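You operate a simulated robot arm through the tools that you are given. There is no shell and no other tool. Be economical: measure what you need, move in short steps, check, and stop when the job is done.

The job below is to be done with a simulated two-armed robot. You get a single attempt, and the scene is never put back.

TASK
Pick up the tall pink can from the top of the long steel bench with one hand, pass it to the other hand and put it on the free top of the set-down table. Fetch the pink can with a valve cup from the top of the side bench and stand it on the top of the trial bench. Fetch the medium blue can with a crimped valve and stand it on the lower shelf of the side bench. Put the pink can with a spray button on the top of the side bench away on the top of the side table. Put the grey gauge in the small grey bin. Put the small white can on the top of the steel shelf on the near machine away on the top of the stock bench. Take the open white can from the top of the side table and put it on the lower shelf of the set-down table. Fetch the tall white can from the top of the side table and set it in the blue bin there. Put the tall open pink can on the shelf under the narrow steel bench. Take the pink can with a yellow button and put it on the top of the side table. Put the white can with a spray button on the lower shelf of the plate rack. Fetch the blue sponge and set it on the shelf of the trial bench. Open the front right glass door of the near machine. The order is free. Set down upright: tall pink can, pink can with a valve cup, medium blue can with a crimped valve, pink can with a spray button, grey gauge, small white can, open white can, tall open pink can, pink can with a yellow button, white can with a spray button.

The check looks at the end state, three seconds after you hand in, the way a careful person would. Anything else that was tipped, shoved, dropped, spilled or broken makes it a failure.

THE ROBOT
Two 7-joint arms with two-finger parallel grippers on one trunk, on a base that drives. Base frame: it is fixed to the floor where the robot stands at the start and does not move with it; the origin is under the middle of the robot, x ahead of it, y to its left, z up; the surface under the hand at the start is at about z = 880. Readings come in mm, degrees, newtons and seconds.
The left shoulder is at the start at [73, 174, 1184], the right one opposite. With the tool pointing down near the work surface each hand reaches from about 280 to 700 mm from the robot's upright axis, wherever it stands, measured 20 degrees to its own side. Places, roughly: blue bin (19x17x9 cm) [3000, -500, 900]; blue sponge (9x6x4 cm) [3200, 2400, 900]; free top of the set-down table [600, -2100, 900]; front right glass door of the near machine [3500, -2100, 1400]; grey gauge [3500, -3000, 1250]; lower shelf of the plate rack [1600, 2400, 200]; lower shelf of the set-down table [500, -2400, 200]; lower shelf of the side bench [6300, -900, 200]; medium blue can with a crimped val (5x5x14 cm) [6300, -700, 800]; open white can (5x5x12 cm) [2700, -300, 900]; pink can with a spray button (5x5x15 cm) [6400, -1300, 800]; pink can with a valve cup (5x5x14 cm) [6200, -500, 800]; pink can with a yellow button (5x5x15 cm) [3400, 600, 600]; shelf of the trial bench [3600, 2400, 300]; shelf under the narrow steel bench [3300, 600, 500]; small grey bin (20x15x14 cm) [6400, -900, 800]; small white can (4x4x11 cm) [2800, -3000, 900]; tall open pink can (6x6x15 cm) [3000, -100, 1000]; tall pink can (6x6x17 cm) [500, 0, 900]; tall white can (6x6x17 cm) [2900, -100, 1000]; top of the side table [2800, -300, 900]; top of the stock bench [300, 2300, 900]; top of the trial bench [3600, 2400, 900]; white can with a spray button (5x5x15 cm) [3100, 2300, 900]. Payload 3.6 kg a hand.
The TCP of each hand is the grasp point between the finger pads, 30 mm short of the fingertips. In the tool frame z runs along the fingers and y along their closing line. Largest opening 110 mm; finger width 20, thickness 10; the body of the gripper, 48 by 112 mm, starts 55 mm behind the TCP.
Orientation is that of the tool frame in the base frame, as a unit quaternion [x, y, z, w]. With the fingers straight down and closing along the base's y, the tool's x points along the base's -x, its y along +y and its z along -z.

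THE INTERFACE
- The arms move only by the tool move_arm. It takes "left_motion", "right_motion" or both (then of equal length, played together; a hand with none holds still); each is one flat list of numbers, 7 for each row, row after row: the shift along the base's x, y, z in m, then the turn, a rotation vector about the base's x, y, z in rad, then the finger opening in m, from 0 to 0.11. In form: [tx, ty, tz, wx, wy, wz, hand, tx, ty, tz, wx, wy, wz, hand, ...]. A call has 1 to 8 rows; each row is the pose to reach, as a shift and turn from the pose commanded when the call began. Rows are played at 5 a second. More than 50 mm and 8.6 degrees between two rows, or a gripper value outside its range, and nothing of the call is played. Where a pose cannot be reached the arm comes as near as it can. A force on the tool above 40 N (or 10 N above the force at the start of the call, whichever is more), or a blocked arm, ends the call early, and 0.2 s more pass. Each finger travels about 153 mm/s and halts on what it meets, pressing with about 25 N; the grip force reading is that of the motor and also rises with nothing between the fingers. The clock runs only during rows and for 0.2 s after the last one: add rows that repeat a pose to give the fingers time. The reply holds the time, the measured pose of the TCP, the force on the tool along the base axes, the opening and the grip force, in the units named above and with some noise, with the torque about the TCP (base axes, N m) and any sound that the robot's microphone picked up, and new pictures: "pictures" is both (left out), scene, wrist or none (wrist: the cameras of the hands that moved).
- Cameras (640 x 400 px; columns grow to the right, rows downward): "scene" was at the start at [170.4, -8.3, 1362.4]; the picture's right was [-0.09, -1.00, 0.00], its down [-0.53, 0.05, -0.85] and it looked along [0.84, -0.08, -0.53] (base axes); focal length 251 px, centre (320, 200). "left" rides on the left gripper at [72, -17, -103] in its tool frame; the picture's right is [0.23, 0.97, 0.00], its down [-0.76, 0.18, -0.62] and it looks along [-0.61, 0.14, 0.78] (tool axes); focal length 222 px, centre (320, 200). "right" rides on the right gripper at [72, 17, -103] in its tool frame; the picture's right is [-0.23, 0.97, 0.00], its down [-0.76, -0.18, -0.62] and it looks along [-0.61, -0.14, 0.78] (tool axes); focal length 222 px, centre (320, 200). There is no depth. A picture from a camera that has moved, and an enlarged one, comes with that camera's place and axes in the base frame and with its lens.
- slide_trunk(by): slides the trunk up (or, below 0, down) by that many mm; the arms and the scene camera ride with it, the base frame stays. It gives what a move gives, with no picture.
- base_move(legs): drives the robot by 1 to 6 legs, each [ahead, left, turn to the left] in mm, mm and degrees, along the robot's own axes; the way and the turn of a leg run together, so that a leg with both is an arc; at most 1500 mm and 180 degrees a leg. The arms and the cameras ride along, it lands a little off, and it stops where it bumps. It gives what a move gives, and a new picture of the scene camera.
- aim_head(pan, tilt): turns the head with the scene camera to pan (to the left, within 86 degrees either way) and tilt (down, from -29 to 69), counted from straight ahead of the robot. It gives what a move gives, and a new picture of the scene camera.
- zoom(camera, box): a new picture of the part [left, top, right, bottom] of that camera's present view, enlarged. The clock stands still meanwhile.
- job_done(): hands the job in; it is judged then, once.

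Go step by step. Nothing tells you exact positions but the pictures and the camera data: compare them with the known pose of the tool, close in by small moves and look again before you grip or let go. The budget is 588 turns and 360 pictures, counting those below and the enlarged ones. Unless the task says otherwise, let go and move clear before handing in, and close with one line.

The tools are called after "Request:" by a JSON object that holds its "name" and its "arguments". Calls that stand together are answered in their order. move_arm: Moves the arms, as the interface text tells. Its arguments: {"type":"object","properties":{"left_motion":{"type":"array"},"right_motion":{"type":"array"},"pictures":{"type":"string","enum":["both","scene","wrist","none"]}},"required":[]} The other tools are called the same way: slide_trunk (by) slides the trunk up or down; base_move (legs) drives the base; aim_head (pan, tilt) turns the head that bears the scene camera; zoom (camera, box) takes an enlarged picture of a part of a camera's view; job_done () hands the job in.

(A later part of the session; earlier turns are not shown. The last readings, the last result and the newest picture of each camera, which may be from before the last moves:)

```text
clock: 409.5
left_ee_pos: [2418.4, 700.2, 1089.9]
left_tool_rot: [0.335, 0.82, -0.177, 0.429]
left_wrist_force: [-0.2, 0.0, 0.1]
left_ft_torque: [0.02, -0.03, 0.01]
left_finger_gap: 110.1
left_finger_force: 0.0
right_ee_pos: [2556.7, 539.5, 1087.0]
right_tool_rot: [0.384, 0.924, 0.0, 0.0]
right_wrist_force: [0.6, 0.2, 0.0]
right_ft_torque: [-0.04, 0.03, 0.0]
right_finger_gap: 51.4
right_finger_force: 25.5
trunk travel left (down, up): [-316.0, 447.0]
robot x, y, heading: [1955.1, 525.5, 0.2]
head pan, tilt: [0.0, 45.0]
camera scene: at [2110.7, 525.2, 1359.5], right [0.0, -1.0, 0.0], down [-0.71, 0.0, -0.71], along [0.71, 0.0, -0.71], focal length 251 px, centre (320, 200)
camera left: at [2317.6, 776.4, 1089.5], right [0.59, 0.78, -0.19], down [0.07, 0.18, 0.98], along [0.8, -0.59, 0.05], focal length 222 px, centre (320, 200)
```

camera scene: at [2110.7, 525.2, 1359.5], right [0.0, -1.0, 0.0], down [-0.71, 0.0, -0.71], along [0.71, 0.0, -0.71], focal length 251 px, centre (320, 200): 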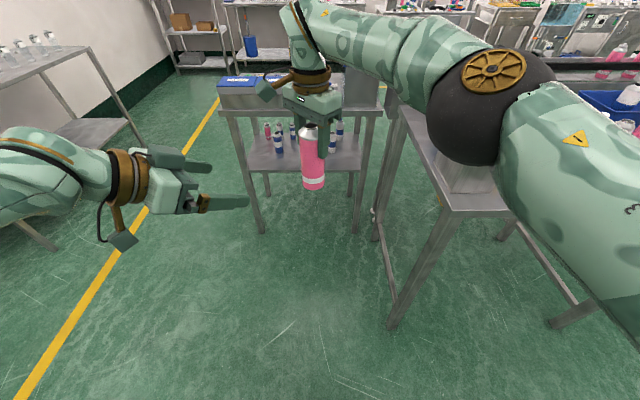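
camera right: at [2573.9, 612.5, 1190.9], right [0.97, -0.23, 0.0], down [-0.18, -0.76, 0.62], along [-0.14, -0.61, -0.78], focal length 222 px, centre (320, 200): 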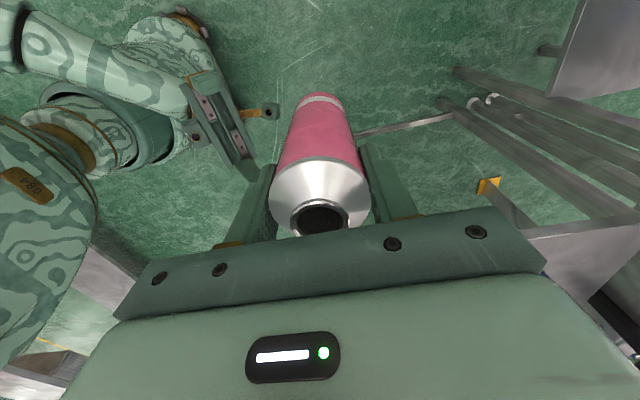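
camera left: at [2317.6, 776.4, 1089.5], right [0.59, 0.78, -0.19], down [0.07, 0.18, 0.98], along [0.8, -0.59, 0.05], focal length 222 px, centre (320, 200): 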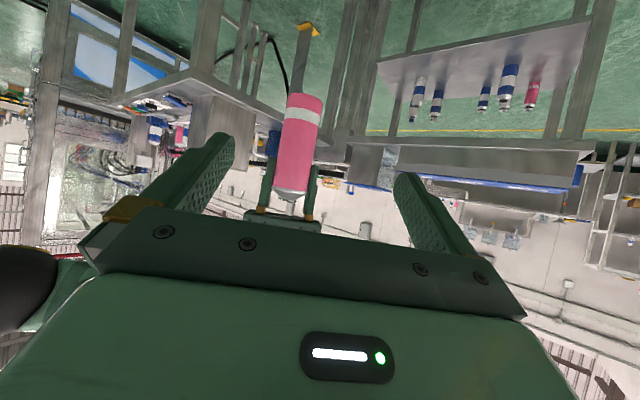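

As planned. I'll move the left in along its axis.

Request:
{"name": "move_arm", "arguments": {"left_motion": [0.021, -0.028, 0.002, 0, 0, 0, 0.11, 0.042, -0.057, 0.004, 0, 0, 0, 0.11, 0.062, -0.085, 0.007, 0, 0, 0, 0.11, 0.087, -0.11, -0.017, 0, 0, 0, 0.11, 0.112, -0.135, -0.042, 0, 0, 0, 0.11, 0.138, -0.16, -0.067, 0, 0, 0, 0.11, 0.138, -0.16, -0.067, 0, 0, 0, 0.11], "right_motion": [0, 0, 0, 0, 0, 0, 0.045, 0, 0, 0, 0, 0, 0, 0.045, 0, 0, 0, 0, 0, 0, 0.045, 0, 0, 0, 0, 0, 0, 0.045, 0, 0, 0, 0, 0, 0, 0.045, 0, 0, 0, 0, 0, 0, 0.045, 0, 0, 0, 0, 0, 0, 0.045], "pictures": "wrist"}}

```text
clock: 411.1
left_ee_pos: [2558.2, 541.1, 1023.9]
left_tool_rot: [0.334, 0.82, -0.176, 0.431]
left_wrist_force: [-17.9, 12.3, 10.2]
left_ft_torque: [-0.75, -1.05, 0.05]
left_finger_gap: 110.1
left_finger_force: 0.1
right_ee_pos: [2557.3, 539.1, 1087.3]
right_tool_rot: [0.384, 0.923, -0.001, 0.003]
right_wrist_force: [17.8, -12.6, -9.5]
right_ft_torque: [-0.11, -0.04, -0.08]
right_finger_gap: 51.8
right_finger_force: 25.0
trunk travel left (down, up): [-316.0, 447.0]
robot x, y, heading: [1951.8, 522.4, -0.1]
head pan, tilt: [0.0, 45.0]
camera right: at [2517.7, 603.0, 1189.6], right [0.85, 0.52, 0.0], down [0.41, -0.66, 0.63], along [0.33, -0.53, -0.78], focal length 222 px, centre (320, 200)
camera left: at [2456.4, 617.1, 1022.7], right [0.59, 0.78, -0.19], down [0.07, 0.19, 0.98], along [0.8, -0.59, 0.06], focal length 222 px, centre (320, 200)
```

right: 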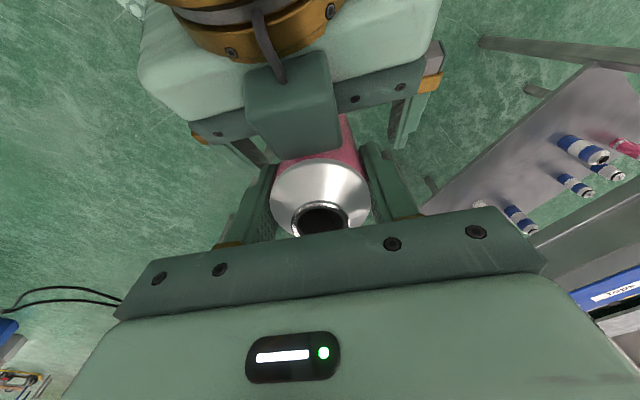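
left: 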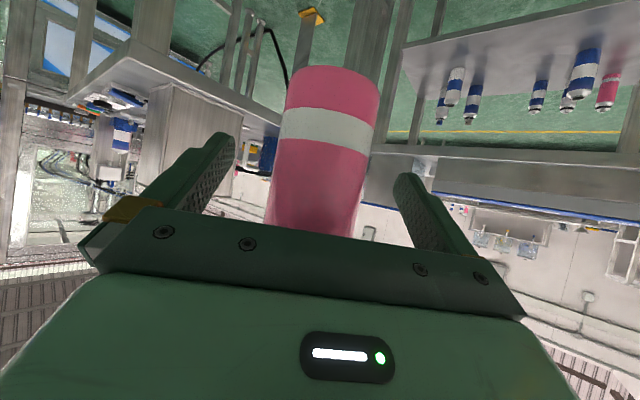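

The box on top of the left hand presses on the can. I'll ease back 13 mm and slightly down, then close.

Request:
{"name": "move_arm", "arguments": {"left_motion": [-0.005, 0.005, -0.004, 0, 0, 0, 0.11, -0.01, 0.01, -0.008, 0, 0, 0, 0.11, -0.01, 0.01, -0.008, 0, 0, 0, 0.075, -0.01, 0.01, -0.008, 0, 0, 0, 0.05, -0.01, 0.01, -0.008, 0, 0, 0, 0.045, -0.01, 0.01, -0.008, 0, 0, 0, 0.045], "right_motion": [0, 0, 0, 0, 0, 0, 0.045, 0, 0, 0, 0, 0, 0, 0.045, 0, 0, 0, 0, 0, 0, 0.045, 0, 0, 0, 0, 0, 0, 0.045, 0, 0, 0, 0, 0, 0, 0.045, 0, 0, 0, 0, 0, 0, 0.045], "pictures": "wrist"}}

```text
clock: 412.5
left_ee_pos: [2545.8, 549.3, 1014.2]
left_tool_rot: [0.334, 0.821, -0.177, 0.429]
left_wrist_force: [5.7, -3.9, -4.3]
left_ft_torque: [0.17, 0.19, 0.05]
left_finger_gap: 51.3
left_finger_force: 24.7
right_ee_pos: [2556.4, 540.7, 1087.4]
right_tool_rot: [0.383, 0.924, 0.001, -0.002]
right_wrist_force: [-7.1, 2.7, 3.8]
right_ft_torque: [0.12, 0.36, -0.01]
right_finger_gap: 51.1
right_finger_force: 25.0
trunk travel left (down, up): [-316.0, 447.0]
robot x, y, heading: [1954.3, 523.3, -0.2]
head pan, tilt: [0.0, 45.0]
camera right: at [2516.5, 604.5, 1190.1], right [0.85, 0.53, 0.0], down [0.41, -0.67, 0.62], along [0.33, -0.53, -0.78], focal length 222 px, centre (320, 200)
camera left: at [2445.4, 625.9, 1014.5], right [0.59, 0.79, -0.19], down [0.07, 0.18, 0.98], along [0.8, -0.59, 0.05], focal length 222 px, centre (320, 200)
```

right: 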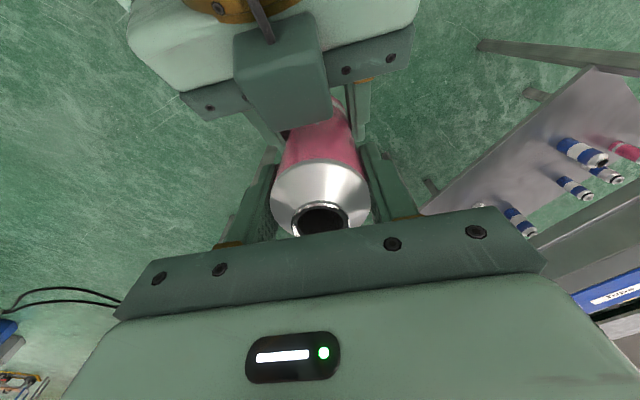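
left: 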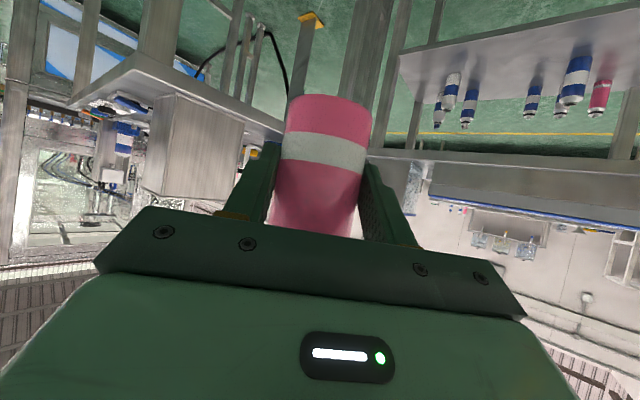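

Both hold it. The right opens, rises and moves off.

Request:
{"name": "move_arm", "arguments": {"right_motion": [0, 0, 0, 0, 0, 0, 0.065, 0, 0, 0, 0, 0, 0, 0.09, 0, 0, 0, 0, 0, 0, 0.11, 0, 0, 0.04, 0, 0, 0, 0.11, 0, 0, 0.08, 0, 0, 0, 0.11, 0, -0.02, 0.12, 0, 0, 0, 0.11, -0.02, -0.06, 0.13, 0, 0, 0, 0.11, -0.04, -0.1, 0.13, 0, 0, 0, 0.11], "left_motion": [0, 0, 0, 0, 0, 0, 0.045, 0, 0, 0, 0, 0, 0, 0.045, 0, 0, 0, 0, 0, 0, 0.045, 0, 0, 0, 0, 0, 0, 0.045, 0, 0, 0, 0, 0, 0, 0.045, 0, 0, 0, 0, 0, 0, 0.045, 0, 0, 0, 0, 0, 0, 0.045, 0, 0, 0, 0, 0, 0, 0.045], "pictures": "scene"}}

```text
clock: 414.3
left_ee_pos: [2547.3, 549.3, 1014.9]
left_tool_rot: [0.334, 0.82, -0.178, 0.429]
left_wrist_force: [0.0, -0.2, -0.2]
left_ft_torque: [-0.02, 0.01, 0.0]
left_finger_gap: 51.4
left_finger_force: 25.2
right_ee_pos: [2512.5, 438.7, 1221.2]
right_tool_rot: [0.383, 0.924, 0.0, 0.0]
right_wrist_force: [-0.7, -0.2, 0.2]
right_ft_torque: [-0.01, 0.02, 0.0]
right_finger_gap: 110.0
right_finger_force: 0.0
right hand out of reach, approached as far as the arm can: row 5, 6
trunk travel left (down, up): [-316.0, 447.0]
robot x, y, heading: [1955.3, 525.9, -0.1]
head pan, tilt: [0.0, 45.0]
camera scene: at [2110.5, 525.2, 1359.5], right [0.0, -1.0, 0.0], down [-0.71, 0.0, -0.71], along [0.71, 0.0, -0.71], focal length 251 px, centre (320, 200)
```

scene: 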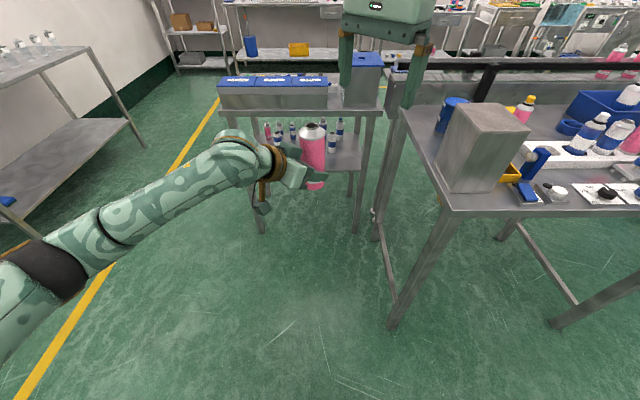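

Now the left holds it low and upright with its elbow out. I'll lower the trunk for the shelf.

Request:
{"name": "slide_trunk", "arguments": {"by": -280}}

```text
clock: 417.1
left_ee_pos: [2546.5, 551.2, 735.6]
left_tool_rot: [0.333, 0.82, -0.176, 0.431]
left_wrist_force: [-0.6, 0.6, -0.6]
left_ft_torque: [0.0, 0.01, 0.02]
left_finger_gap: 51.3
left_finger_force: 24.8
right_ee_pos: [2514.7, 439.3, 937.6]
right_tool_rot: [0.383, 0.924, 0.001, 0.001]
right_wrist_force: [0.1, -0.8, 0.5]
right_ft_torque: [-0.01, -0.01, 0.02]
right_finger_gap: 110.1
right_finger_force: 0.0
trunk travel left (down, up): [-36.0, 727.0]
robot x, y, heading: [1954.2, 524.7, -0.2]
head pan, tilt: [0.0, 45.0]
```

Request:
{"name": "move_arm", "arguments": {"left_motion": [0, 0, -0.03, 0, 0, 0, 0.045, 0, 0, -0.06, 0, 0, 0, 0.045, 0, 0, -0.09, 0, 0, 0, 0.045, 0, 0, -0.09, 0, 0, 0, 0.045, 0, 0, -0.09, 0, 0, 0, 0.045, 0, 0, -0.09, 0, 0, 0, 0.045], "right_motion": [-0.02, -0.015, 0.04, 0, 0, 0.06, 0.08, -0.04, -0.03, 0.08, 0, 0, 0.12, 0.06, -0.06, -0.045, 0.12, 0, 0, 0.18, 0.05, -0.08, -0.06, 0.16, 0, 0, 0.24, 0.05, -0.1, -0.075, 0.2, 0, 0, 0.3, 0.05, -0.12, -0.09, 0.24, 0, 0, 0.36, 0.05], "pictures": "scene"}}

```text
clock: 418.5
left_ee_pos: [2545.7, 548.2, 645.1]
left_tool_rot: [0.334, 0.82, -0.178, 0.429]
left_wrist_force: [-0.3, -0.4, 0.1]
left_ft_torque: [0.01, 0.0, 0.0]
left_finger_gap: 51.5
left_finger_force: 25.7
right_ee_pos: [2406.8, 376.6, 1101.1]
right_tool_rot: [0.224, 0.975, 0.0, 0.001]
right_wrist_force: [-0.7, 0.5, -0.6]
right_ft_torque: [-0.02, -0.01, -0.02]
right_finger_gap: 50.0
right_finger_force: 0.0
right hand out of reach, approached as far as the arm can: row 5, 6
trunk travel left (down, up): [-36.0, 727.0]
robot x, y, heading: [1955.4, 526.7, -0.0]
head pan, tilt: [0.0, 45.0]
camera scene: at [2264.3, 524.8, 1064.6], right [0.0, -1.0, 0.0], down [-0.71, 0.0, -0.71], along [0.71, 0.0, -0.71], focal length 251 px, centre (320, 200)
```

scene: 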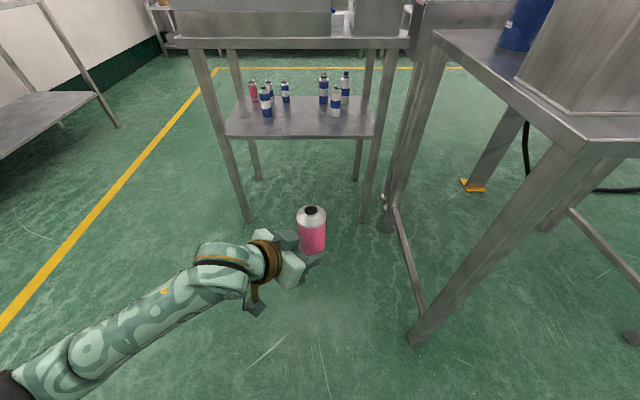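

Good view: shelf at z≈528, front strip free. I'll drive up in two steps.

Request:
{"name": "base_move", "arguments": {"legs": [[540, 52, 0]]}}

```text
clock: 420.9
left_ee_pos: [2886.2, 408.9, 622.7]
left_tool_rot: [0.423, 0.798, -0.185, 0.387]
left_wrist_force: [-1.6, 1.7, 0.7]
left_ft_torque: [-0.02, -0.05, -0.01]
left_finger_gap: 51.3
left_finger_force: 25.2
right_ee_pos: [2727.3, 233.6, 1066.8]
right_tool_rot: [0.302, 0.953, 0.029, -0.015]
right_wrist_force: [-2.7, 5.9, 7.5]
right_ft_torque: [-0.49, -0.28, -0.05]
right_finger_gap: 50.3
right_finger_force: 0.1
trunk travel left (down, up): [-36.0, 727.0]
robot x, y, heading: [2291.3, 534.0, -10.2]
head pan, tilt: [0.0, 45.0]
stopped in leg 1: the robot was blocked; the commanded pose is now the measured one
camera scene: at [2579.0, 520.4, 1073.2], right [-0.17, -0.98, 0.03], down [-0.68, 0.1, -0.72], along [0.71, -0.15, -0.69], focal length 251 px, centre (320, 200)
```

scene: 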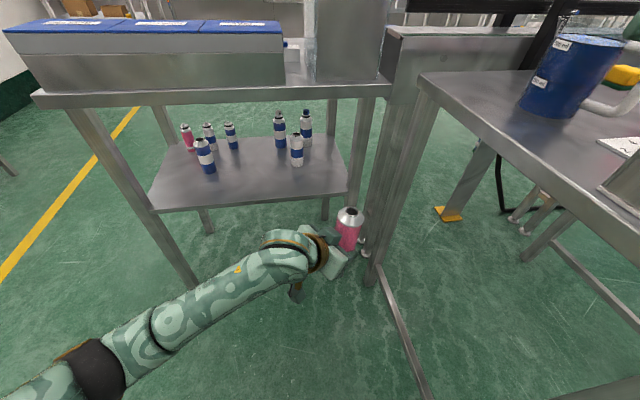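

My right elbow met the grey box on the side table. I'll back straight off and check whether the box moved.

Request:
{"name": "base_move", "arguments": {"legs": [[-200, 0, 0]]}}

Request:
{"name": "aim_head", "arguments": {"pan": -35, "tilt": 30}}

```text
clock: 421.6
left_ee_pos: [2881.4, 388.2, 611.2]
left_tool_rot: [0.431, 0.8, -0.181, 0.377]
left_wrist_force: [-0.4, 0.0, -0.3]
left_ft_torque: [0.0, 0.03, 0.01]
left_finger_gap: 51.5
left_finger_force: 25.0
right_ee_pos: [2719.8, 210.6, 1055.0]
right_tool_rot: [0.302, 0.952, 0.043, -0.033]
right_wrist_force: [1.0, 58.9, 24.1]
right_ft_torque: [-2.44, 0.18, -0.29]
right_finger_gap: 25.0
right_finger_force: 0.1
trunk travel left (down, up): [-36.0, 727.0]
robot x, y, heading: [2283.8, 537.7, -10.5]
head pan, tilt: [0.0, 45.0]
stopped in leg 1: the force on the tool passed its limit at 78 N (the readings are from after the stop); the commanded pose is now the measured one
camera scene: at [2583.1, 485.7, 1065.4], right [-0.18, -0.98, 0.0], down [-0.69, 0.13, -0.71], along [0.7, -0.13, -0.7], focal length 251 px, centre (320, 200)
```

scene: 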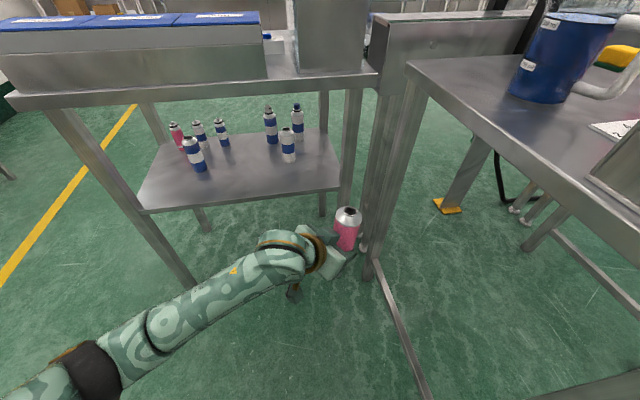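

```text
clock: 422.6
left_ee_pos: [2881.4, 388.1, 612.5]
left_tool_rot: [0.43, 0.799, -0.182, 0.379]
left_wrist_force: [-0.4, -0.2, -0.7]
left_ft_torque: [0.04, 0.0, -0.01]
left_finger_gap: 51.5
left_finger_force: 24.7
right_ee_pos: [2720.3, 211.5, 1054.6]
right_tool_rot: [0.305, 0.951, 0.043, -0.036]
right_wrist_force: [-14.0, 71.1, 6.6]
right_ft_torque: [-2.33, -0.37, -0.82]
right_finger_gap: 24.2
right_finger_force: 0.2
trunk travel left (down, up): [-36.0, 727.0]
robot x, y, heading: [2279.6, 536.8, -10.8]
head pan, tilt: [-35.0, 30.0]
camera scene: at [2566.3, 436.7, 1088.8], right [-0.72, -0.7, 0.0], down [-0.35, 0.35, -0.87], along [0.61, -0.62, -0.49], focal length 251 px, centre (320, 200)
```

scene: 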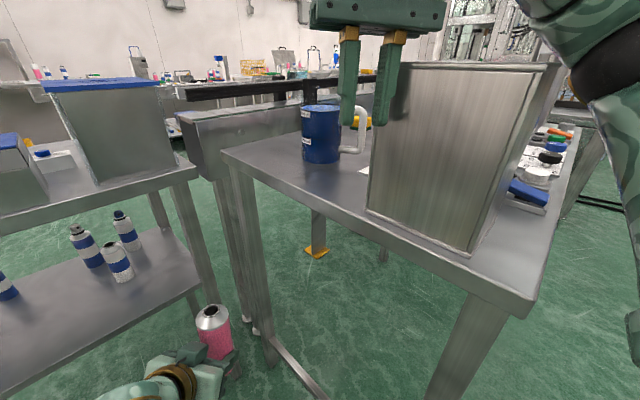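

The right fingers press against the box's side. I'll relieve that pressure first by moving the right hand away from it and then up.

Request:
{"name": "move_arm", "arguments": {"right_motion": [0, 0.015, 0.005, 0, 0, 0, 0.025, 0, 0.03, 0.01, 0, 0, 0, 0.025, 0, 0.04, 0.02, 0, 0, 0, 0.025], "pictures": "scene"}}

```text
clock: 423.4
left_ee_pos: [2880.9, 367.3, 607.7]
left_tool_rot: [0.438, 0.799, -0.176, 0.373]
left_wrist_force: [0.4, -0.4, -0.1]
left_ft_torque: [0.06, 0.04, 0.02]
left_finger_gap: 51.3
left_finger_force: 25.0
right_ee_pos: [2722.2, 217.6, 1070.0]
right_tool_rot: [0.314, 0.947, 0.054, -0.035]
right_wrist_force: [0.8, 2.8, 1.4]
right_ft_torque: [-0.17, 0.07, 0.02]
right_finger_gap: 25.1
right_finger_force: 0.0
trunk travel left (down, up): [-36.0, 727.0]
robot x, y, heading: [2285.0, 533.6, -11.6]
head pan, tilt: [-35.0, 30.0]
camera scene: at [2567.7, 409.5, 1085.8], right [-0.72, -0.69, -0.01], down [-0.34, 0.37, -0.86], along [0.6, -0.62, -0.51], focal length 251 px, centre (320, 200)
```

scene: 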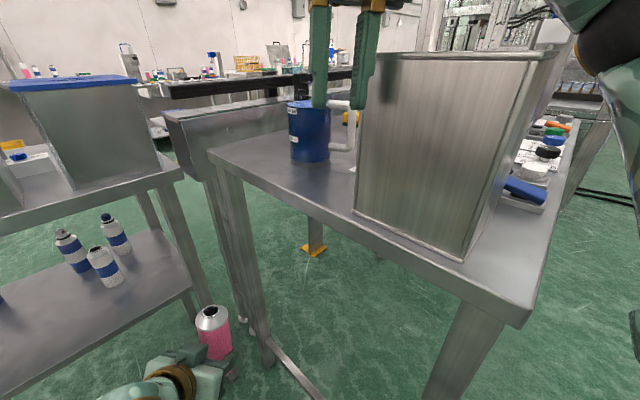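

Request:
{"name": "move_arm", "arguments": {"right_motion": [0, 0.01, 0.035, 0, 0, 0, 0.025, 0, 0.02, 0.075, 0, 0, 0, 0.025, 0, 0.03, 0.115, 0, 0, 0, 0.025, 0, 0.03, 0.15, 0, 0, 0, 0.025], "pictures": "scene"}}

```text
clock: 424.4
left_ee_pos: [2881.0, 383.0, 612.0]
left_tool_rot: [0.431, 0.799, -0.18, 0.378]
left_wrist_force: [-0.2, -0.3, -0.3]
left_ft_torque: [0.03, 0.02, 0.0]
left_finger_gap: 51.6
left_finger_force: 24.7
right_ee_pos: [2755.3, 284.1, 1118.3]
right_tool_rot: [0.305, 0.951, 0.045, -0.03]
right_wrist_force: [-0.3, 0.4, 0.7]
right_ft_torque: [-0.02, 0.01, 0.04]
right_finger_gap: 24.9
right_finger_force: 0.0
right hand out of reach, approached as far as the arm can: row 1, 2, 3, 4
trunk travel left (down, up): [-36.0, 727.0]
robot x, y, heading: [2279.4, 535.9, -10.8]
head pan, tilt: [-35.0, 30.0]
camera scene: at [2565.8, 429.8, 1088.6], right [-0.72, -0.7, 0.0], down [-0.35, 0.36, -0.87], along [0.6, -0.62, -0.5], focal length 251 px, centre (320, 200)
```

scene: 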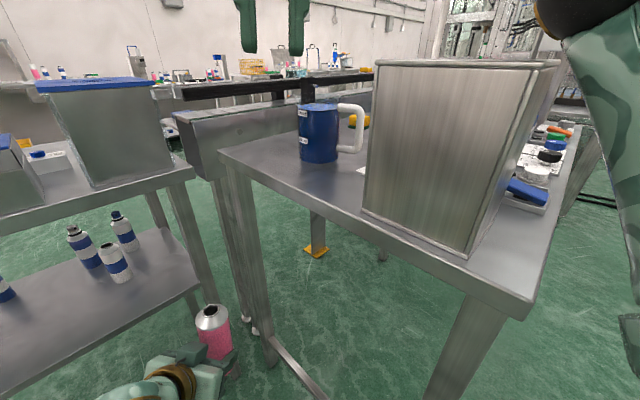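

Free now. I'll raise the trunk 200 mm so the arms are above the box, then back off.

Request:
{"name": "slide_trunk", "arguments": {"by": 200}}

Request:
{"name": "base_move", "arguments": {"legs": [[-150, 0, 0]]}}

```text
clock: 426.6
left_ee_pos: [2882.7, 383.3, 808.9]
left_tool_rot: [0.432, 0.8, -0.18, 0.375]
left_wrist_force: [1.0, 0.1, -0.2]
left_ft_torque: [-0.04, -0.01, 0.02]
left_finger_gap: 51.2
left_finger_force: 25.1
right_ee_pos: [2659.4, 300.4, 1377.1]
right_tool_rot: [0.302, 0.95, 0.056, 0.051]
right_wrist_force: [1.0, 0.1, -0.1]
right_ft_torque: [-0.02, 0.03, 0.02]
right_finger_gap: 24.8
right_finger_force: 0.0
trunk travel left (down, up): [-236.0, 527.0]
robot x, y, heading: [2282.0, 534.3, -11.0]
head pan, tilt: [-35.0, 30.0]
```

```text
clock: 428.0
left_ee_pos: [2728.7, 415.1, 811.0]
left_tool_rot: [0.431, 0.8, -0.18, 0.375]
left_wrist_force: [0.3, 0.3, 0.0]
left_ft_torque: [0.0, 0.01, 0.02]
left_finger_gap: 51.4
left_finger_force: 24.7
right_ee_pos: [2502.7, 331.5, 1378.2]
right_tool_rot: [0.301, 0.951, 0.056, 0.051]
right_wrist_force: [0.9, 0.6, 0.0]
right_ft_torque: [0.01, 0.0, 0.0]
right_finger_gap: 25.0
right_finger_force: 0.0
trunk travel left (down, up): [-236.0, 527.0]
robot x, y, heading: [2124.5, 563.2, -10.7]
head pan, tilt: [-35.0, 30.0]
camera scene: at [2297.0, 481.3, 1300.3], right [-0.71, -0.7, 0.0], down [-0.35, 0.36, -0.87], along [0.61, -0.62, -0.5], focal length 251 px, centre (320, 200)
```

scene: 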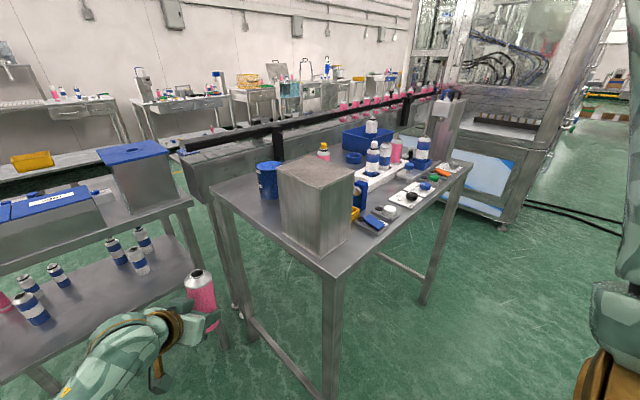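

I'll zoom in on the grey box and its neighbours to see whether it was shoved.

Request:
{"name": "zoom", "arguments": {"camera": "scene", "box": [200, 120, 480, 295]}}

```text
2.29 times, centred on (340, 208) of scene
camera zoom: at [2297.0, 481.3, 1300.3], right [-0.71, -0.7, 0.0], down [-0.35, 0.36, -0.87], along [0.61, -0.62, -0.5], focal length 574 px, centre (274, 183)
```

zoom: 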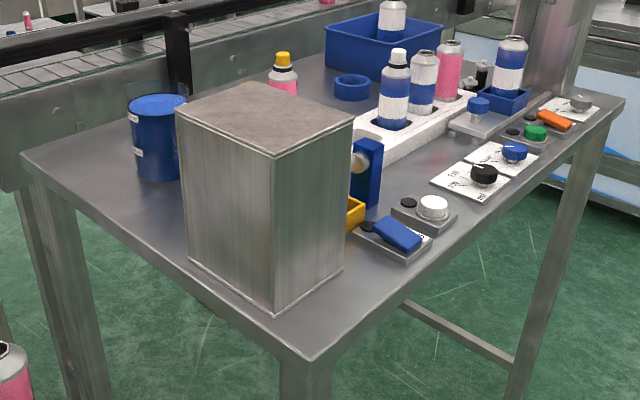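

The box sits where it was relative to the table corner, so no harm done. I'll straighten my heading, shift further north so my right elbow clears that table, and look ahead again.

Request:
{"name": "aim_head", "arguments": {"pan": 0, "tilt": 45}}

Request:
{"name": "base_move", "arguments": {"legs": [[-100, 0, 10.7], [0, 165, 0]]}}

```text
clock: 429.0
left_ee_pos: [2728.5, 414.9, 810.0]
left_tool_rot: [0.43, 0.801, -0.18, 0.376]
left_wrist_force: [0.3, -0.3, 0.7]
left_ft_torque: [0.02, 0.0, -0.01]
left_finger_gap: 51.1
left_finger_force: 24.5
right_ee_pos: [2505.6, 331.0, 1378.6]
right_tool_rot: [0.3, 0.951, 0.056, 0.05]
right_wrist_force: [0.8, -0.4, 1.0]
right_ft_torque: [0.02, 0.03, -0.01]
right_finger_gap: 25.2
right_finger_force: 0.0
trunk travel left (down, up): [-236.0, 527.0]
robot x, y, heading: [2126.4, 566.1, -10.5]
head pan, tilt: [0.0, 45.0]
camera scene: at [2315.1, 530.6, 1277.5], right [-0.18, -0.98, 0.0], down [-0.7, 0.13, -0.71], along [0.69, -0.13, -0.71], focal length 251 px, centre (320, 200)
```

scene: 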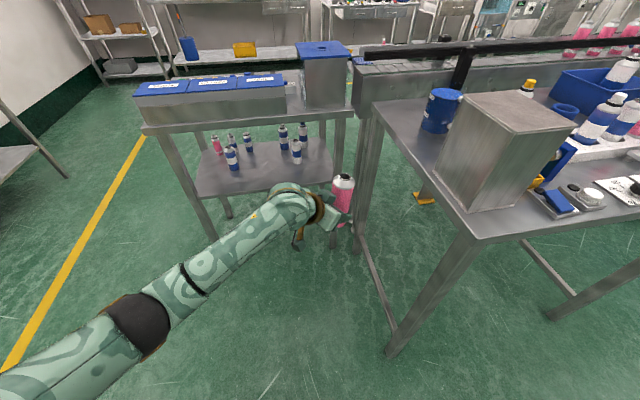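

```text
clock: 431.2
left_ee_pos: [2648.1, 694.1, 811.1]
left_tool_rot: [0.358, 0.836, -0.146, 0.39]
left_wrist_force: [-0.3, 0.1, 0.4]
left_ft_torque: [-0.03, 0.01, -0.02]
left_finger_gap: 51.3
left_finger_force: 25.5
right_ee_pos: [2441.4, 573.7, 1378.6]
right_tool_rot: [0.215, 0.974, 0.06, 0.046]
right_wrist_force: [0.0, 0.2, -0.6]
right_ft_torque: [-0.01, 0.0, -0.02]
right_finger_gap: 25.2
right_finger_force: 0.0
trunk travel left (down, up): [-236.0, 527.0]
robot x, y, heading: [2030.9, 736.6, -0.2]
head pan, tilt: [0.0, 45.0]
camera scene: at [2221.1, 736.1, 1277.5], right [-0.01, -1.0, 0.0], down [-0.71, 0.01, -0.71], along [0.71, -0.01, -0.71], focal length 251 px, centre (320, 200)
```

scene: 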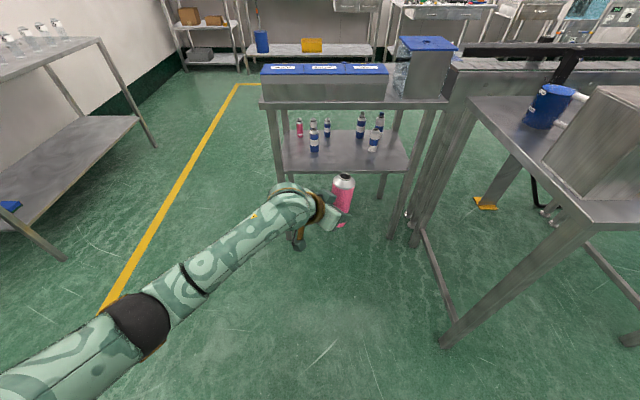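

Request:
{"name": "move_arm", "arguments": {"left_motion": [0, 0, 0, -0.104, -0.05, 0.016, 0.045, 0, 0, 0, -0.104, -0.05, 0.016, 0.045], "pictures": "none"}}

Request:
{"name": "slide_trunk", "arguments": {"by": -175}}

Request:
{"name": "base_move", "arguments": {"legs": [[400, 36, 0]]}}

```text
clock: 431.8
left_ee_pos: [2648.8, 691.3, 809.0]
left_tool_rot: [0.334, 0.82, -0.177, 0.43]
left_wrist_force: [-0.3, 0.5, -0.2]
left_ft_torque: [0.01, 0.0, 0.0]
left_finger_gap: 51.4
left_finger_force: 24.9
right_ee_pos: [2442.1, 570.4, 1377.7]
right_tool_rot: [0.216, 0.974, 0.061, 0.044]
right_wrist_force: [-0.1, -0.4, -0.8]
right_ft_torque: [-0.01, 0.0, 0.01]
right_finger_gap: 25.0
right_finger_force: 0.1
trunk travel left (down, up): [-236.0, 527.0]
robot x, y, heading: [2027.8, 738.8, -0.6]
head pan, tilt: [0.0, 45.0]
```

```text
clock: 433.8
left_ee_pos: [2648.6, 693.9, 635.1]
left_tool_rot: [0.335, 0.819, -0.177, 0.43]
left_wrist_force: [0.8, -0.6, -0.1]
left_ft_torque: [-0.02, 0.02, -0.01]
left_finger_gap: 51.1
left_finger_force: 24.8
right_ee_pos: [2533.2, 572.3, 1148.5]
right_tool_rot: [0.22, 0.974, 0.045, -0.031]
right_wrist_force: [0.0, 0.7, 0.9]
right_ft_torque: [0.03, 0.0, 0.01]
right_finger_gap: 25.2
right_finger_force: 0.0
trunk travel left (down, up): [-61.0, 702.0]
robot x, y, heading: [2031.4, 738.2, -0.3]
head pan, tilt: [0.0, 45.0]
```

```text
clock: 436.3
left_ee_pos: [3052.2, 725.9, 633.8]
left_tool_rot: [0.332, 0.82, -0.176, 0.431]
left_wrist_force: [0.0, -0.4, 0.4]
left_ft_torque: [-0.01, 0.02, -0.01]
left_finger_gap: 51.3
left_finger_force: 25.1
right_ee_pos: [2939.8, 604.6, 1148.3]
right_tool_rot: [0.219, 0.974, 0.044, -0.032]
right_wrist_force: [0.3, -0.7, -0.4]
right_ft_torque: [0.05, -0.01, 0.0]
right_finger_gap: 25.1
right_finger_force: 0.0
trunk travel left (down, up): [-61.0, 702.0]
robot x, y, heading: [2437.9, 767.2, -0.2]
head pan, tilt: [0.0, 45.0]
camera scene: at [2728.3, 767.4, 1091.6], right [-0.01, -1.0, 0.0], down [-0.71, 0.0, -0.71], along [0.71, 0.0, -0.71], focal length 251 px, centre (320, 200)
```

scene: 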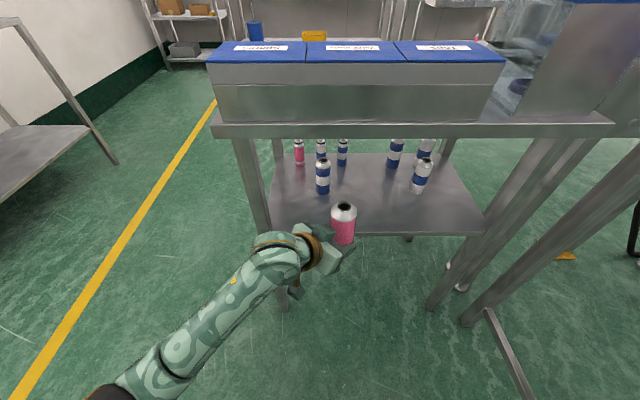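

Request:
{"name": "base_move", "arguments": {"legs": [[160, 0, 0]]}}

Request:
{"name": "zoom", "arguments": {"camera": "scene", "box": [220, 100, 440, 240]}}

```text
clock: 437.7
left_ee_pos: [3221.5, 729.2, 633.4]
left_tool_rot: [0.332, 0.821, -0.175, 0.43]
left_wrist_force: [-0.1, 0.4, 0.0]
left_ft_torque: [0.04, 0.01, 0.0]
left_finger_gap: 51.3
left_finger_force: 24.9
right_ee_pos: [3107.7, 606.7, 1147.9]
right_tool_rot: [0.218, 0.974, 0.045, -0.032]
right_wrist_force: [-0.5, -0.9, 0.3]
right_ft_torque: [-0.01, 0.03, -0.01]
right_finger_gap: 24.9
right_finger_force: 0.1
trunk travel left (down, up): [-61.0, 702.0]
robot x, y, heading: [2601.4, 771.7, -0.2]
head pan, tilt: [0.0, 45.0]
camera scene: at [2895.6, 767.8, 1091.5], right [0.0, -1.0, 0.0], down [-0.71, 0.0, -0.71], along [0.71, 0.0, -0.71], focal length 251 px, centre (320, 200)
```

scene: 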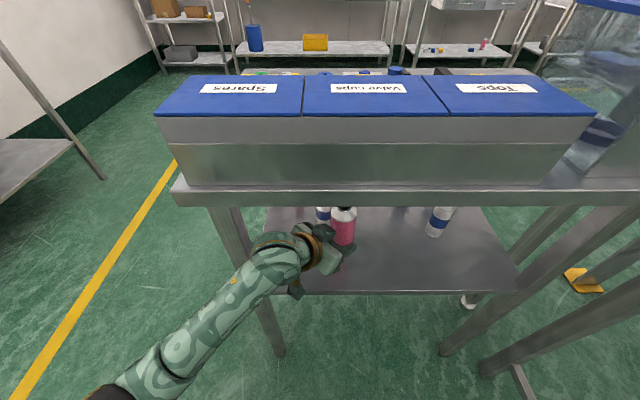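

```text
2.86 times, centred on (330, 170) of scene
camera zoom: at [2895.6, 767.8, 1091.5], right [0.0, -1.0, 0.0], down [-0.71, 0.0, -0.71], along [0.71, 0.0, -0.71], focal length 717 px, centre (291, 286)
```

zoom: 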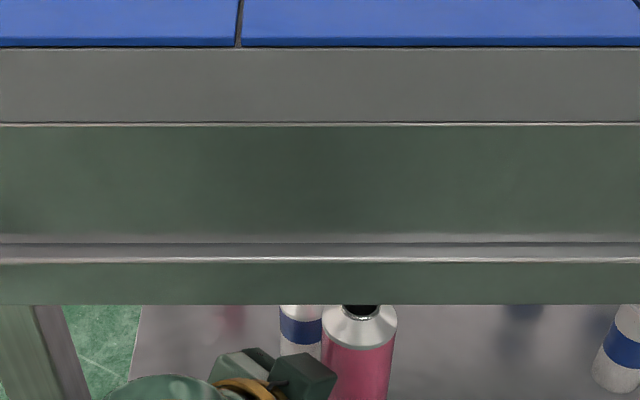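

Positioned over the front strip. I'll lower gently until contact.

Request:
{"name": "move_arm", "arguments": {"left_motion": [0, 0, -0.02, 0, 0, 0, 0.045, 0, 0, -0.033, 0, 0, 0, 0.045, 0, 0, -0.039, 0, 0, 0, 0.045, 0, 0, -0.045, 0, 0, 0, 0.045, 0, 0, -0.05, 0, 0, 0, 0.045, 0, 0, -0.055, 0, 0, 0, 0.045], "pictures": "wrist"}}

```text
clock: 439.1
left_ee_pos: [3218.4, 727.2, 583.1]
left_tool_rot: [0.331, 0.819, -0.177, 0.434]
left_wrist_force: [2.1, -2.3, 23.8]
left_ft_torque: [-0.34, -0.34, -0.1]
left_finger_gap: 52.0
left_finger_force: 25.7
right_ee_pos: [3104.7, 607.8, 1148.7]
right_tool_rot: [0.217, 0.975, 0.045, -0.031]
right_wrist_force: [0.7, 1.2, 0.6]
right_ft_torque: [0.02, 0.0, -0.02]
right_finger_gap: 24.8
right_finger_force: 0.0
trunk travel left (down, up): [-61.0, 702.0]
robot x, y, heading: [2600.1, 770.0, -0.3]
head pan, tilt: [0.0, 45.0]
camera left: at [3119.0, 803.7, 582.1], right [0.59, 0.79, -0.19], down [0.06, 0.19, 0.98], along [0.81, -0.59, 0.07], focal length 222 px, centre (320, 200)
```

left: 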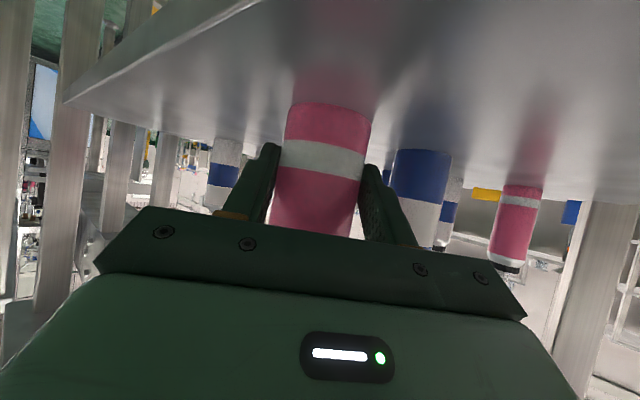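

Down on the shelf. I'll open just a little and look.

Request:
{"name": "move_arm", "arguments": {"left_motion": [0, 0, 0.001, 0, 0, 0, 0.053, 0, 0, 0.001, 0, 0, 0, 0.057, 0, 0, 0.001, 0, 0, 0, 0.062, 0, 0, 0.001, 0, 0, 0, 0.066], "pictures": "wrist"}}

```text
clock: 440.1
left_ee_pos: [3220.3, 728.9, 580.8]
left_tool_rot: [0.331, 0.821, -0.175, 0.431]
left_wrist_force: [0.2, 0.5, -0.3]
left_ft_torque: [0.0, -0.04, 0.03]
left_finger_gap: 66.1
left_finger_force: 0.2
right_ee_pos: [3106.7, 606.4, 1148.0]
right_tool_rot: [0.217, 0.975, 0.043, -0.033]
right_wrist_force: [-0.5, -1.2, 0.3]
right_ft_torque: [0.02, 0.02, -0.01]
right_finger_gap: 25.2
right_finger_force: 0.1
trunk travel left (down, up): [-61.0, 702.0]
robot x, y, heading: [2600.4, 765.0, -0.1]
head pan, tilt: [0.0, 45.0]
camera left: at [3118.8, 805.4, 579.5], right [0.58, 0.79, -0.19], down [0.07, 0.19, 0.98], along [0.81, -0.59, 0.05], focal length 222 px, centre (320, 200)
```

left: 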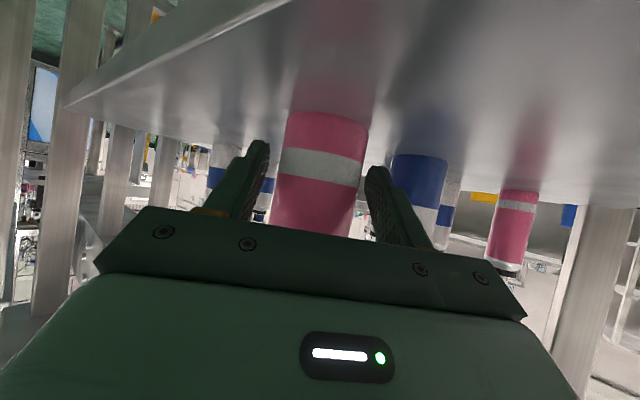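

Standing. Withdraw along the hand axis.

Request:
{"name": "move_arm", "arguments": {"left_motion": [-0.016, 0.016, 0.01, 0, 0, 0, 0.07, -0.035, 0.035, 0.025, 0, 0, 0, 0.08, -0.055, 0.055, 0.04, 0, 0, 0, 0.08, -0.08, 0.08, 0.055, 0, 0, 0, 0.08, -0.11, 0.1, 0.06, 0, 0, 0, 0.08], "pictures": "none"}}

Request:
{"name": "base_move", "arguments": {"legs": [[-300, 0, 0]]}}

```text
clock: 441.3
left_ee_pos: [3112.9, 830.4, 639.8]
left_tool_rot: [0.332, 0.821, -0.176, 0.43]
left_wrist_force: [-0.6, 0.8, 0.4]
left_ft_torque: [0.0, -0.04, 0.01]
left_finger_gap: 79.8
left_finger_force: 0.0
right_ee_pos: [3106.2, 607.4, 1148.0]
right_tool_rot: [0.217, 0.975, 0.044, -0.033]
right_wrist_force: [0.0, 0.7, -1.1]
right_ft_torque: [0.01, -0.02, 0.01]
right_finger_gap: 25.1
right_finger_force: 0.0
trunk travel left (down, up): [-61.0, 702.0]
robot x, y, heading: [2600.8, 765.5, 0.2]
head pan, tilt: [0.0, 45.0]
```

```text
clock: 443.4
left_ee_pos: [2815.6, 829.4, 639.1]
left_tool_rot: [0.333, 0.82, -0.176, 0.431]
left_wrist_force: [-1.1, -0.6, -0.5]
left_ft_torque: [0.02, 0.03, -0.02]
left_finger_gap: 79.9
left_finger_force: 0.1
right_ee_pos: [2807.2, 605.7, 1148.5]
right_tool_rot: [0.22, 0.974, 0.043, -0.031]
right_wrist_force: [-0.5, -0.9, 0.0]
right_ft_torque: [0.02, -0.02, -0.02]
right_finger_gap: 24.9
right_finger_force: 0.0
trunk travel left (down, up): [-61.0, 702.0]
robot x, y, heading: [2302.5, 769.6, -0.5]
head pan, tilt: [0.0, 45.0]
camera scene: at [2596.2, 767.9, 1092.0], right [-0.01, -1.0, 0.0], down [-0.71, 0.0, -0.71], along [0.71, -0.01, -0.71], focal length 251 px, centre (320, 200)
```

scene: 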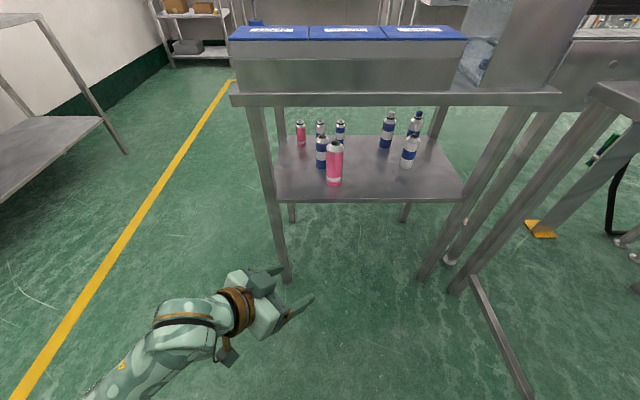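

The tall open pink can stands on the shelf, all others too. Next the open white can on the side table: I raise the trunk and both arms, set the right hand straight down, and drive round in one go.

Request:
{"name": "slide_trunk", "arguments": {"by": 239}}

Request:
{"name": "move_arm", "arguments": {"left_motion": [0, 0.01, 0.045, 0, 0, 0, 0.08, 0, 0.02, 0.09, 0, 0, 0, 0.08, 0, 0.03, 0.135, 0, 0, 0, 0.08, 0, 0.03, 0.18, 0, 0, 0, 0.08, 0, 0.03, 0.225, 0, 0, 0, 0.08, 0, 0.03, 0.27, 0, 0, 0, 0.08, 0, 0.03, 0.315, 0, 0, 0, 0.08, 0, 0.03, 0.36, 0, 0, 0, 0.08], "right_motion": [0, 0, 0, -0.024, -0.01, 0.11, 0.06, 0, 0, 0, -0.048, -0.02, 0.22, 0.08, 0, 0, 0, -0.073, -0.03, 0.33, 0.1, 0, 0, 0, -0.097, -0.041, 0.44, 0.11, 0, 0, 0, -0.097, -0.041, 0.44, 0.11, 0, 0, 0, -0.097, -0.041, 0.44, 0.11, 0, 0, 0, -0.097, -0.041, 0.44, 0.11, 0, 0, 0, -0.097, -0.041, 0.44, 0.11], "pictures": "none"}}

```text
clock: 445.8
left_ee_pos: [2816.0, 829.1, 879.3]
left_tool_rot: [0.334, 0.82, -0.177, 0.43]
left_wrist_force: [0.4, -0.3, -0.1]
left_ft_torque: [0.02, 0.0, 0.0]
left_finger_gap: 80.1
left_finger_force: 0.0
right_ee_pos: [2675.3, 607.7, 1464.1]
right_tool_rot: [0.214, 0.971, 0.069, 0.079]
right_wrist_force: [-0.3, -1.2, -0.2]
right_ft_torque: [-0.02, 0.0, -0.03]
right_finger_gap: 24.9
right_finger_force: 0.1
trunk travel left (down, up): [-300.0, 463.0]
robot x, y, heading: [2301.7, 766.1, -0.5]
head pan, tilt: [0.0, 45.0]
```

```text
clock: 447.6
left_ee_pos: [2814.7, 858.4, 1236.9]
left_tool_rot: [0.333, 0.821, -0.176, 0.43]
left_wrist_force: [0.0, -1.0, 0.1]
left_ft_torque: [0.05, -0.04, 0.0]
left_finger_gap: 79.8
left_finger_force: 0.1
right_ee_pos: [2649.6, 632.1, 1411.8]
right_tool_rot: [-0.008, 0.995, 0.042, 0.092]
right_wrist_force: [-0.2, 0.2, -0.5]
right_ft_torque: [0.0, -0.03, 0.01]
right_finger_gap: 109.8
right_finger_force: 0.0
right hand out of reach, approached as far as the arm can: row 1, 2, 3, 4, 5, 6, 7, 8
trunk travel left (down, up): [-300.0, 463.0]
robot x, y, heading: [2303.4, 772.7, -0.4]
head pan, tilt: [0.0, 45.0]
```

Request:
{"name": "base_move", "arguments": {"legs": [[-350, 0, 0], [0, -1040, 0.4], [250, 0, 0]]}}

```text
clock: 456.5
left_ee_pos: [2722.2, -187.8, 1235.7]
left_tool_rot: [0.317, 0.827, -0.168, 0.433]
left_wrist_force: [1.4, 0.3, 0.8]
left_ft_torque: [0.03, 0.04, -0.02]
left_finger_gap: 80.0
left_finger_force: 0.0
right_ee_pos: [2565.1, -419.8, 1410.5]
right_tool_rot: [-0.027, 0.995, 0.043, 0.091]
right_wrist_force: [0.2, -0.2, 0.5]
right_ft_torque: [0.0, 0.0, 0.03]
right_finger_gap: 110.3
right_finger_force: 0.1
trunk travel left (down, up): [-300.0, 463.0]
robot x, y, heading: [2218.9, -294.3, 1.9]
head pan, tilt: [0.0, 45.0]
camera scene: at [2375.9, -290.3, 1343.2], right [0.03, -1.0, 0.0], down [-0.71, -0.02, -0.71], along [0.71, 0.02, -0.71], focal length 251 px, centre (320, 200)
```

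scene: 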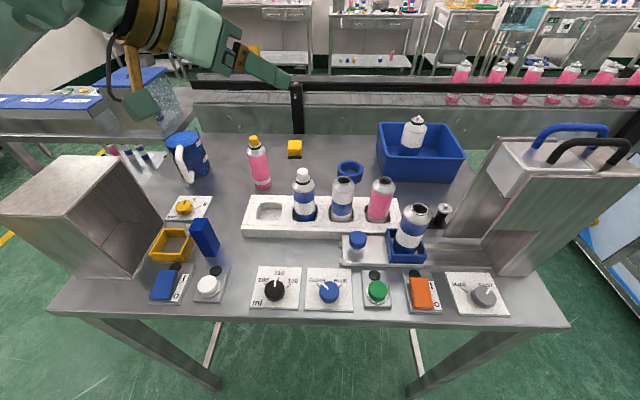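

The open white can is the middle one in the rack, top at about [2765,-324]. I'll bring the right hand above it.

Request:
{"name": "move_arm", "arguments": {"right_motion": [0.029, 0.014, -0.03, -0.02, 0.04, 0, 0.1, 0.057, 0.027, -0.06, -0.04, 0.08, 0, 0.09, 0.086, 0.041, -0.09, -0.06, 0.12, 0, 0.08, 0.114, 0.055, -0.12, -0.09, 0.179, 0, 0.075, 0.143, 0.069, -0.15, -0.09, 0.179, 0, 0.07, 0.171, 0.082, -0.18, -0.09, 0.179, 0, 0.064, 0.2, 0.096, -0.21, -0.09, 0.179, 0, 0.064, 0.2, 0.096, -0.25, -0.09, 0.179, 0, 0.064], "pictures": "wrist"}}

```text
clock: 458.3
left_ee_pos: [2722.3, -188.1, 1235.1]
left_tool_rot: [0.318, 0.827, -0.168, 0.433]
left_wrist_force: [0.1, 0.3, 0.0]
left_ft_torque: [0.04, 0.02, -0.04]
left_finger_gap: 80.1
left_finger_force: 0.0
right_ee_pos: [2765.1, -324.4, 1158.5]
right_tool_rot: [-0.028, 1.0, 0.002, 0.0]
right_wrist_force: [0.1, -0.2, -1.0]
right_ft_torque: [-0.01, -0.01, 0.02]
right_finger_gap: 64.1
right_finger_force: 0.0
right hand out of reach, approached as far as the arm can: row 7
trunk travel left (down, up): [-300.0, 463.0]
robot x, y, heading: [2211.8, -293.6, 2.1]
head pan, tilt: [0.0, 45.0]
camera right: at [2691.7, -311.5, 1261.5], right [0.17, 0.98, 0.0], down [0.77, -0.14, 0.62], along [0.61, -0.1, -0.78], focal length 222 px, centre (320, 200)
```

right: 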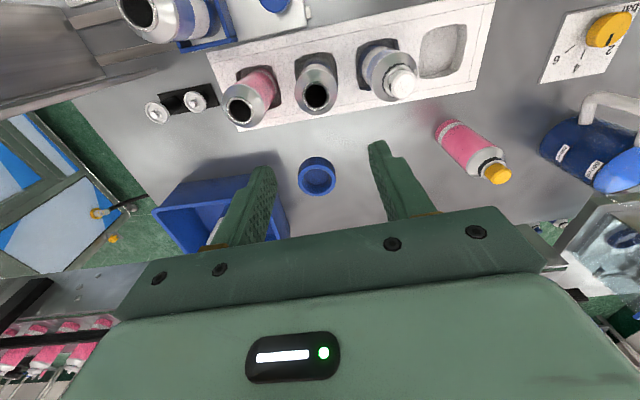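

Request:
{"name": "move_arm", "arguments": {"right_motion": [-0.011, 0.001, -0.04, 0, 0, 0, 0.064, -0.011, 0.001, -0.085, 0, 0, 0, 0.064, -0.011, 0.001, -0.12, 0, 0, 0, 0.064], "pictures": "wrist"}}

```text
clock: 459.1
left_ee_pos: [2722.1, -187.7, 1235.5]
left_tool_rot: [0.317, 0.827, -0.168, 0.434]
left_wrist_force: [-0.5, -0.4, -0.7]
left_ft_torque: [-0.01, 0.01, -0.01]
left_finger_gap: 80.1
left_finger_force: 0.0
right_ee_pos: [2753.6, -321.6, 1040.4]
right_tool_rot: [-0.028, 1.0, 0.002, 0.001]
right_wrist_force: [0.9, 0.7, -0.5]
right_ft_torque: [0.0, -0.01, -0.02]
right_finger_gap: 64.0
right_finger_force: 0.1
trunk travel left (down, up): [-300.0, 463.0]
robot x, y, heading: [2210.1, -297.6, 1.9]
head pan, tilt: [0.0, 45.0]
camera right: at [2679.6, -308.5, 1143.2], right [0.17, 0.98, 0.0], down [0.77, -0.14, 0.62], along [0.61, -0.1, -0.78], focal length 222 px, centre (320, 200)
```

right: 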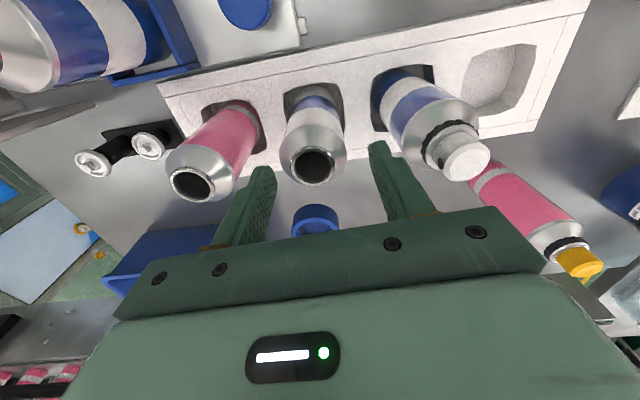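

Well aligned. I'll descend between the neighbours, close and lift.

Request:
{"name": "move_arm", "arguments": {"right_motion": [0, -0.003, -0.03, 0, 0, 0, 0.064, 0, -0.003, -0.06, 0, 0, 0, 0.064, 0, -0.003, -0.07, 0, 0, 0, 0.064, 0, -0.003, -0.07, 0, 0, 0, 0.045, 0, -0.003, -0.07, 0, 0, 0, 0.038, 0, -0.003, -0.07, 0, 0, 0, 0.038, 0, -0.003, -0.055, 0, 0, 0, 0.038, 0, -0.003, -0.03, 0, 0, 0, 0.038], "pictures": "none"}}

Request:
{"name": "move_arm", "arguments": {"right_motion": [0, 0, 0.04, 0, 0, 0, 0.038, 0, 0, 0.08, 0, 0, 0, 0.038, 0, 0, 0.12, 0, 0, 0, 0.038, 0, 0, 0.16, 0, 0, 0, 0.038, 0, 0, 0.2, 0, 0, 0, 0.038], "pictures": "both"}}

```text
clock: 460.9
left_ee_pos: [2721.0, -187.8, 1237.0]
left_tool_rot: [0.317, 0.827, -0.167, 0.434]
left_wrist_force: [0.0, 0.2, -0.9]
left_ft_torque: [0.0, 0.02, 0.03]
left_finger_gap: 79.8
left_finger_force: 0.0
right_ee_pos: [2755.5, -325.2, 1010.6]
right_tool_rot: [-0.028, 1.0, 0.001, 0.0]
right_wrist_force: [0.6, -0.7, 0.4]
right_ft_torque: [0.02, -0.02, 0.01]
right_finger_gap: 43.7
right_finger_force: 25.1
trunk travel left (down, up): [-300.0, 463.0]
robot x, y, heading: [2214.7, -295.1, 1.8]
head pan, tilt: [0.0, 45.0]
```

```text
clock: 462.1
left_ee_pos: [2722.3, -187.7, 1236.5]
left_tool_rot: [0.317, 0.826, -0.168, 0.435]
left_wrist_force: [-0.2, -0.8, 0.3]
left_ft_torque: [0.04, 0.01, -0.02]
left_finger_gap: 80.1
left_finger_force: 0.0
right_ee_pos: [2753.7, -326.5, 1211.4]
right_tool_rot: [-0.028, 1.0, 0.002, 0.001]
right_wrist_force: [-0.7, -0.4, -0.2]
right_ft_torque: [0.01, -0.01, 0.01]
right_finger_gap: 43.9
right_finger_force: 25.3
trunk travel left (down, up): [-300.0, 463.0]
robot x, y, heading: [2210.1, -298.2, 1.8]
head pan, tilt: [0.0, 45.0]
camera scene: at [2374.3, -290.0, 1343.4], right [0.03, -1.0, 0.0], down [-0.71, -0.02, -0.71], along [0.71, 0.02, -0.71], focal length 251 px, centre (320, 200)
camera right: at [2680.5, -312.8, 1314.3], right [0.17, 0.98, 0.0], down [0.77, -0.14, 0.62], along [0.61, -0.11, -0.78], focal length 222 px, centre (320, 200)
```

scene: 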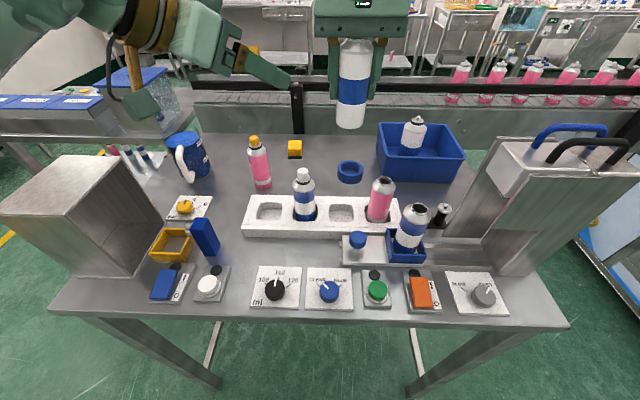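
right: 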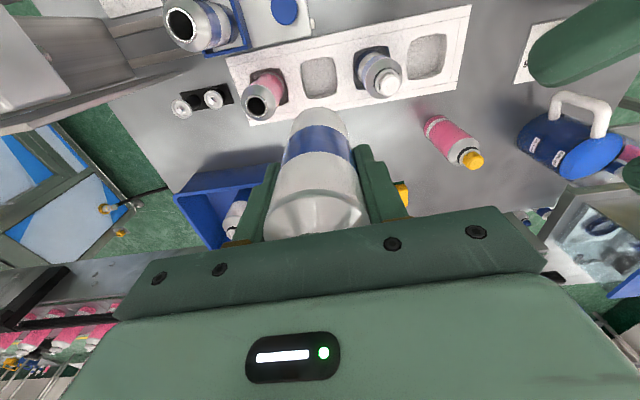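

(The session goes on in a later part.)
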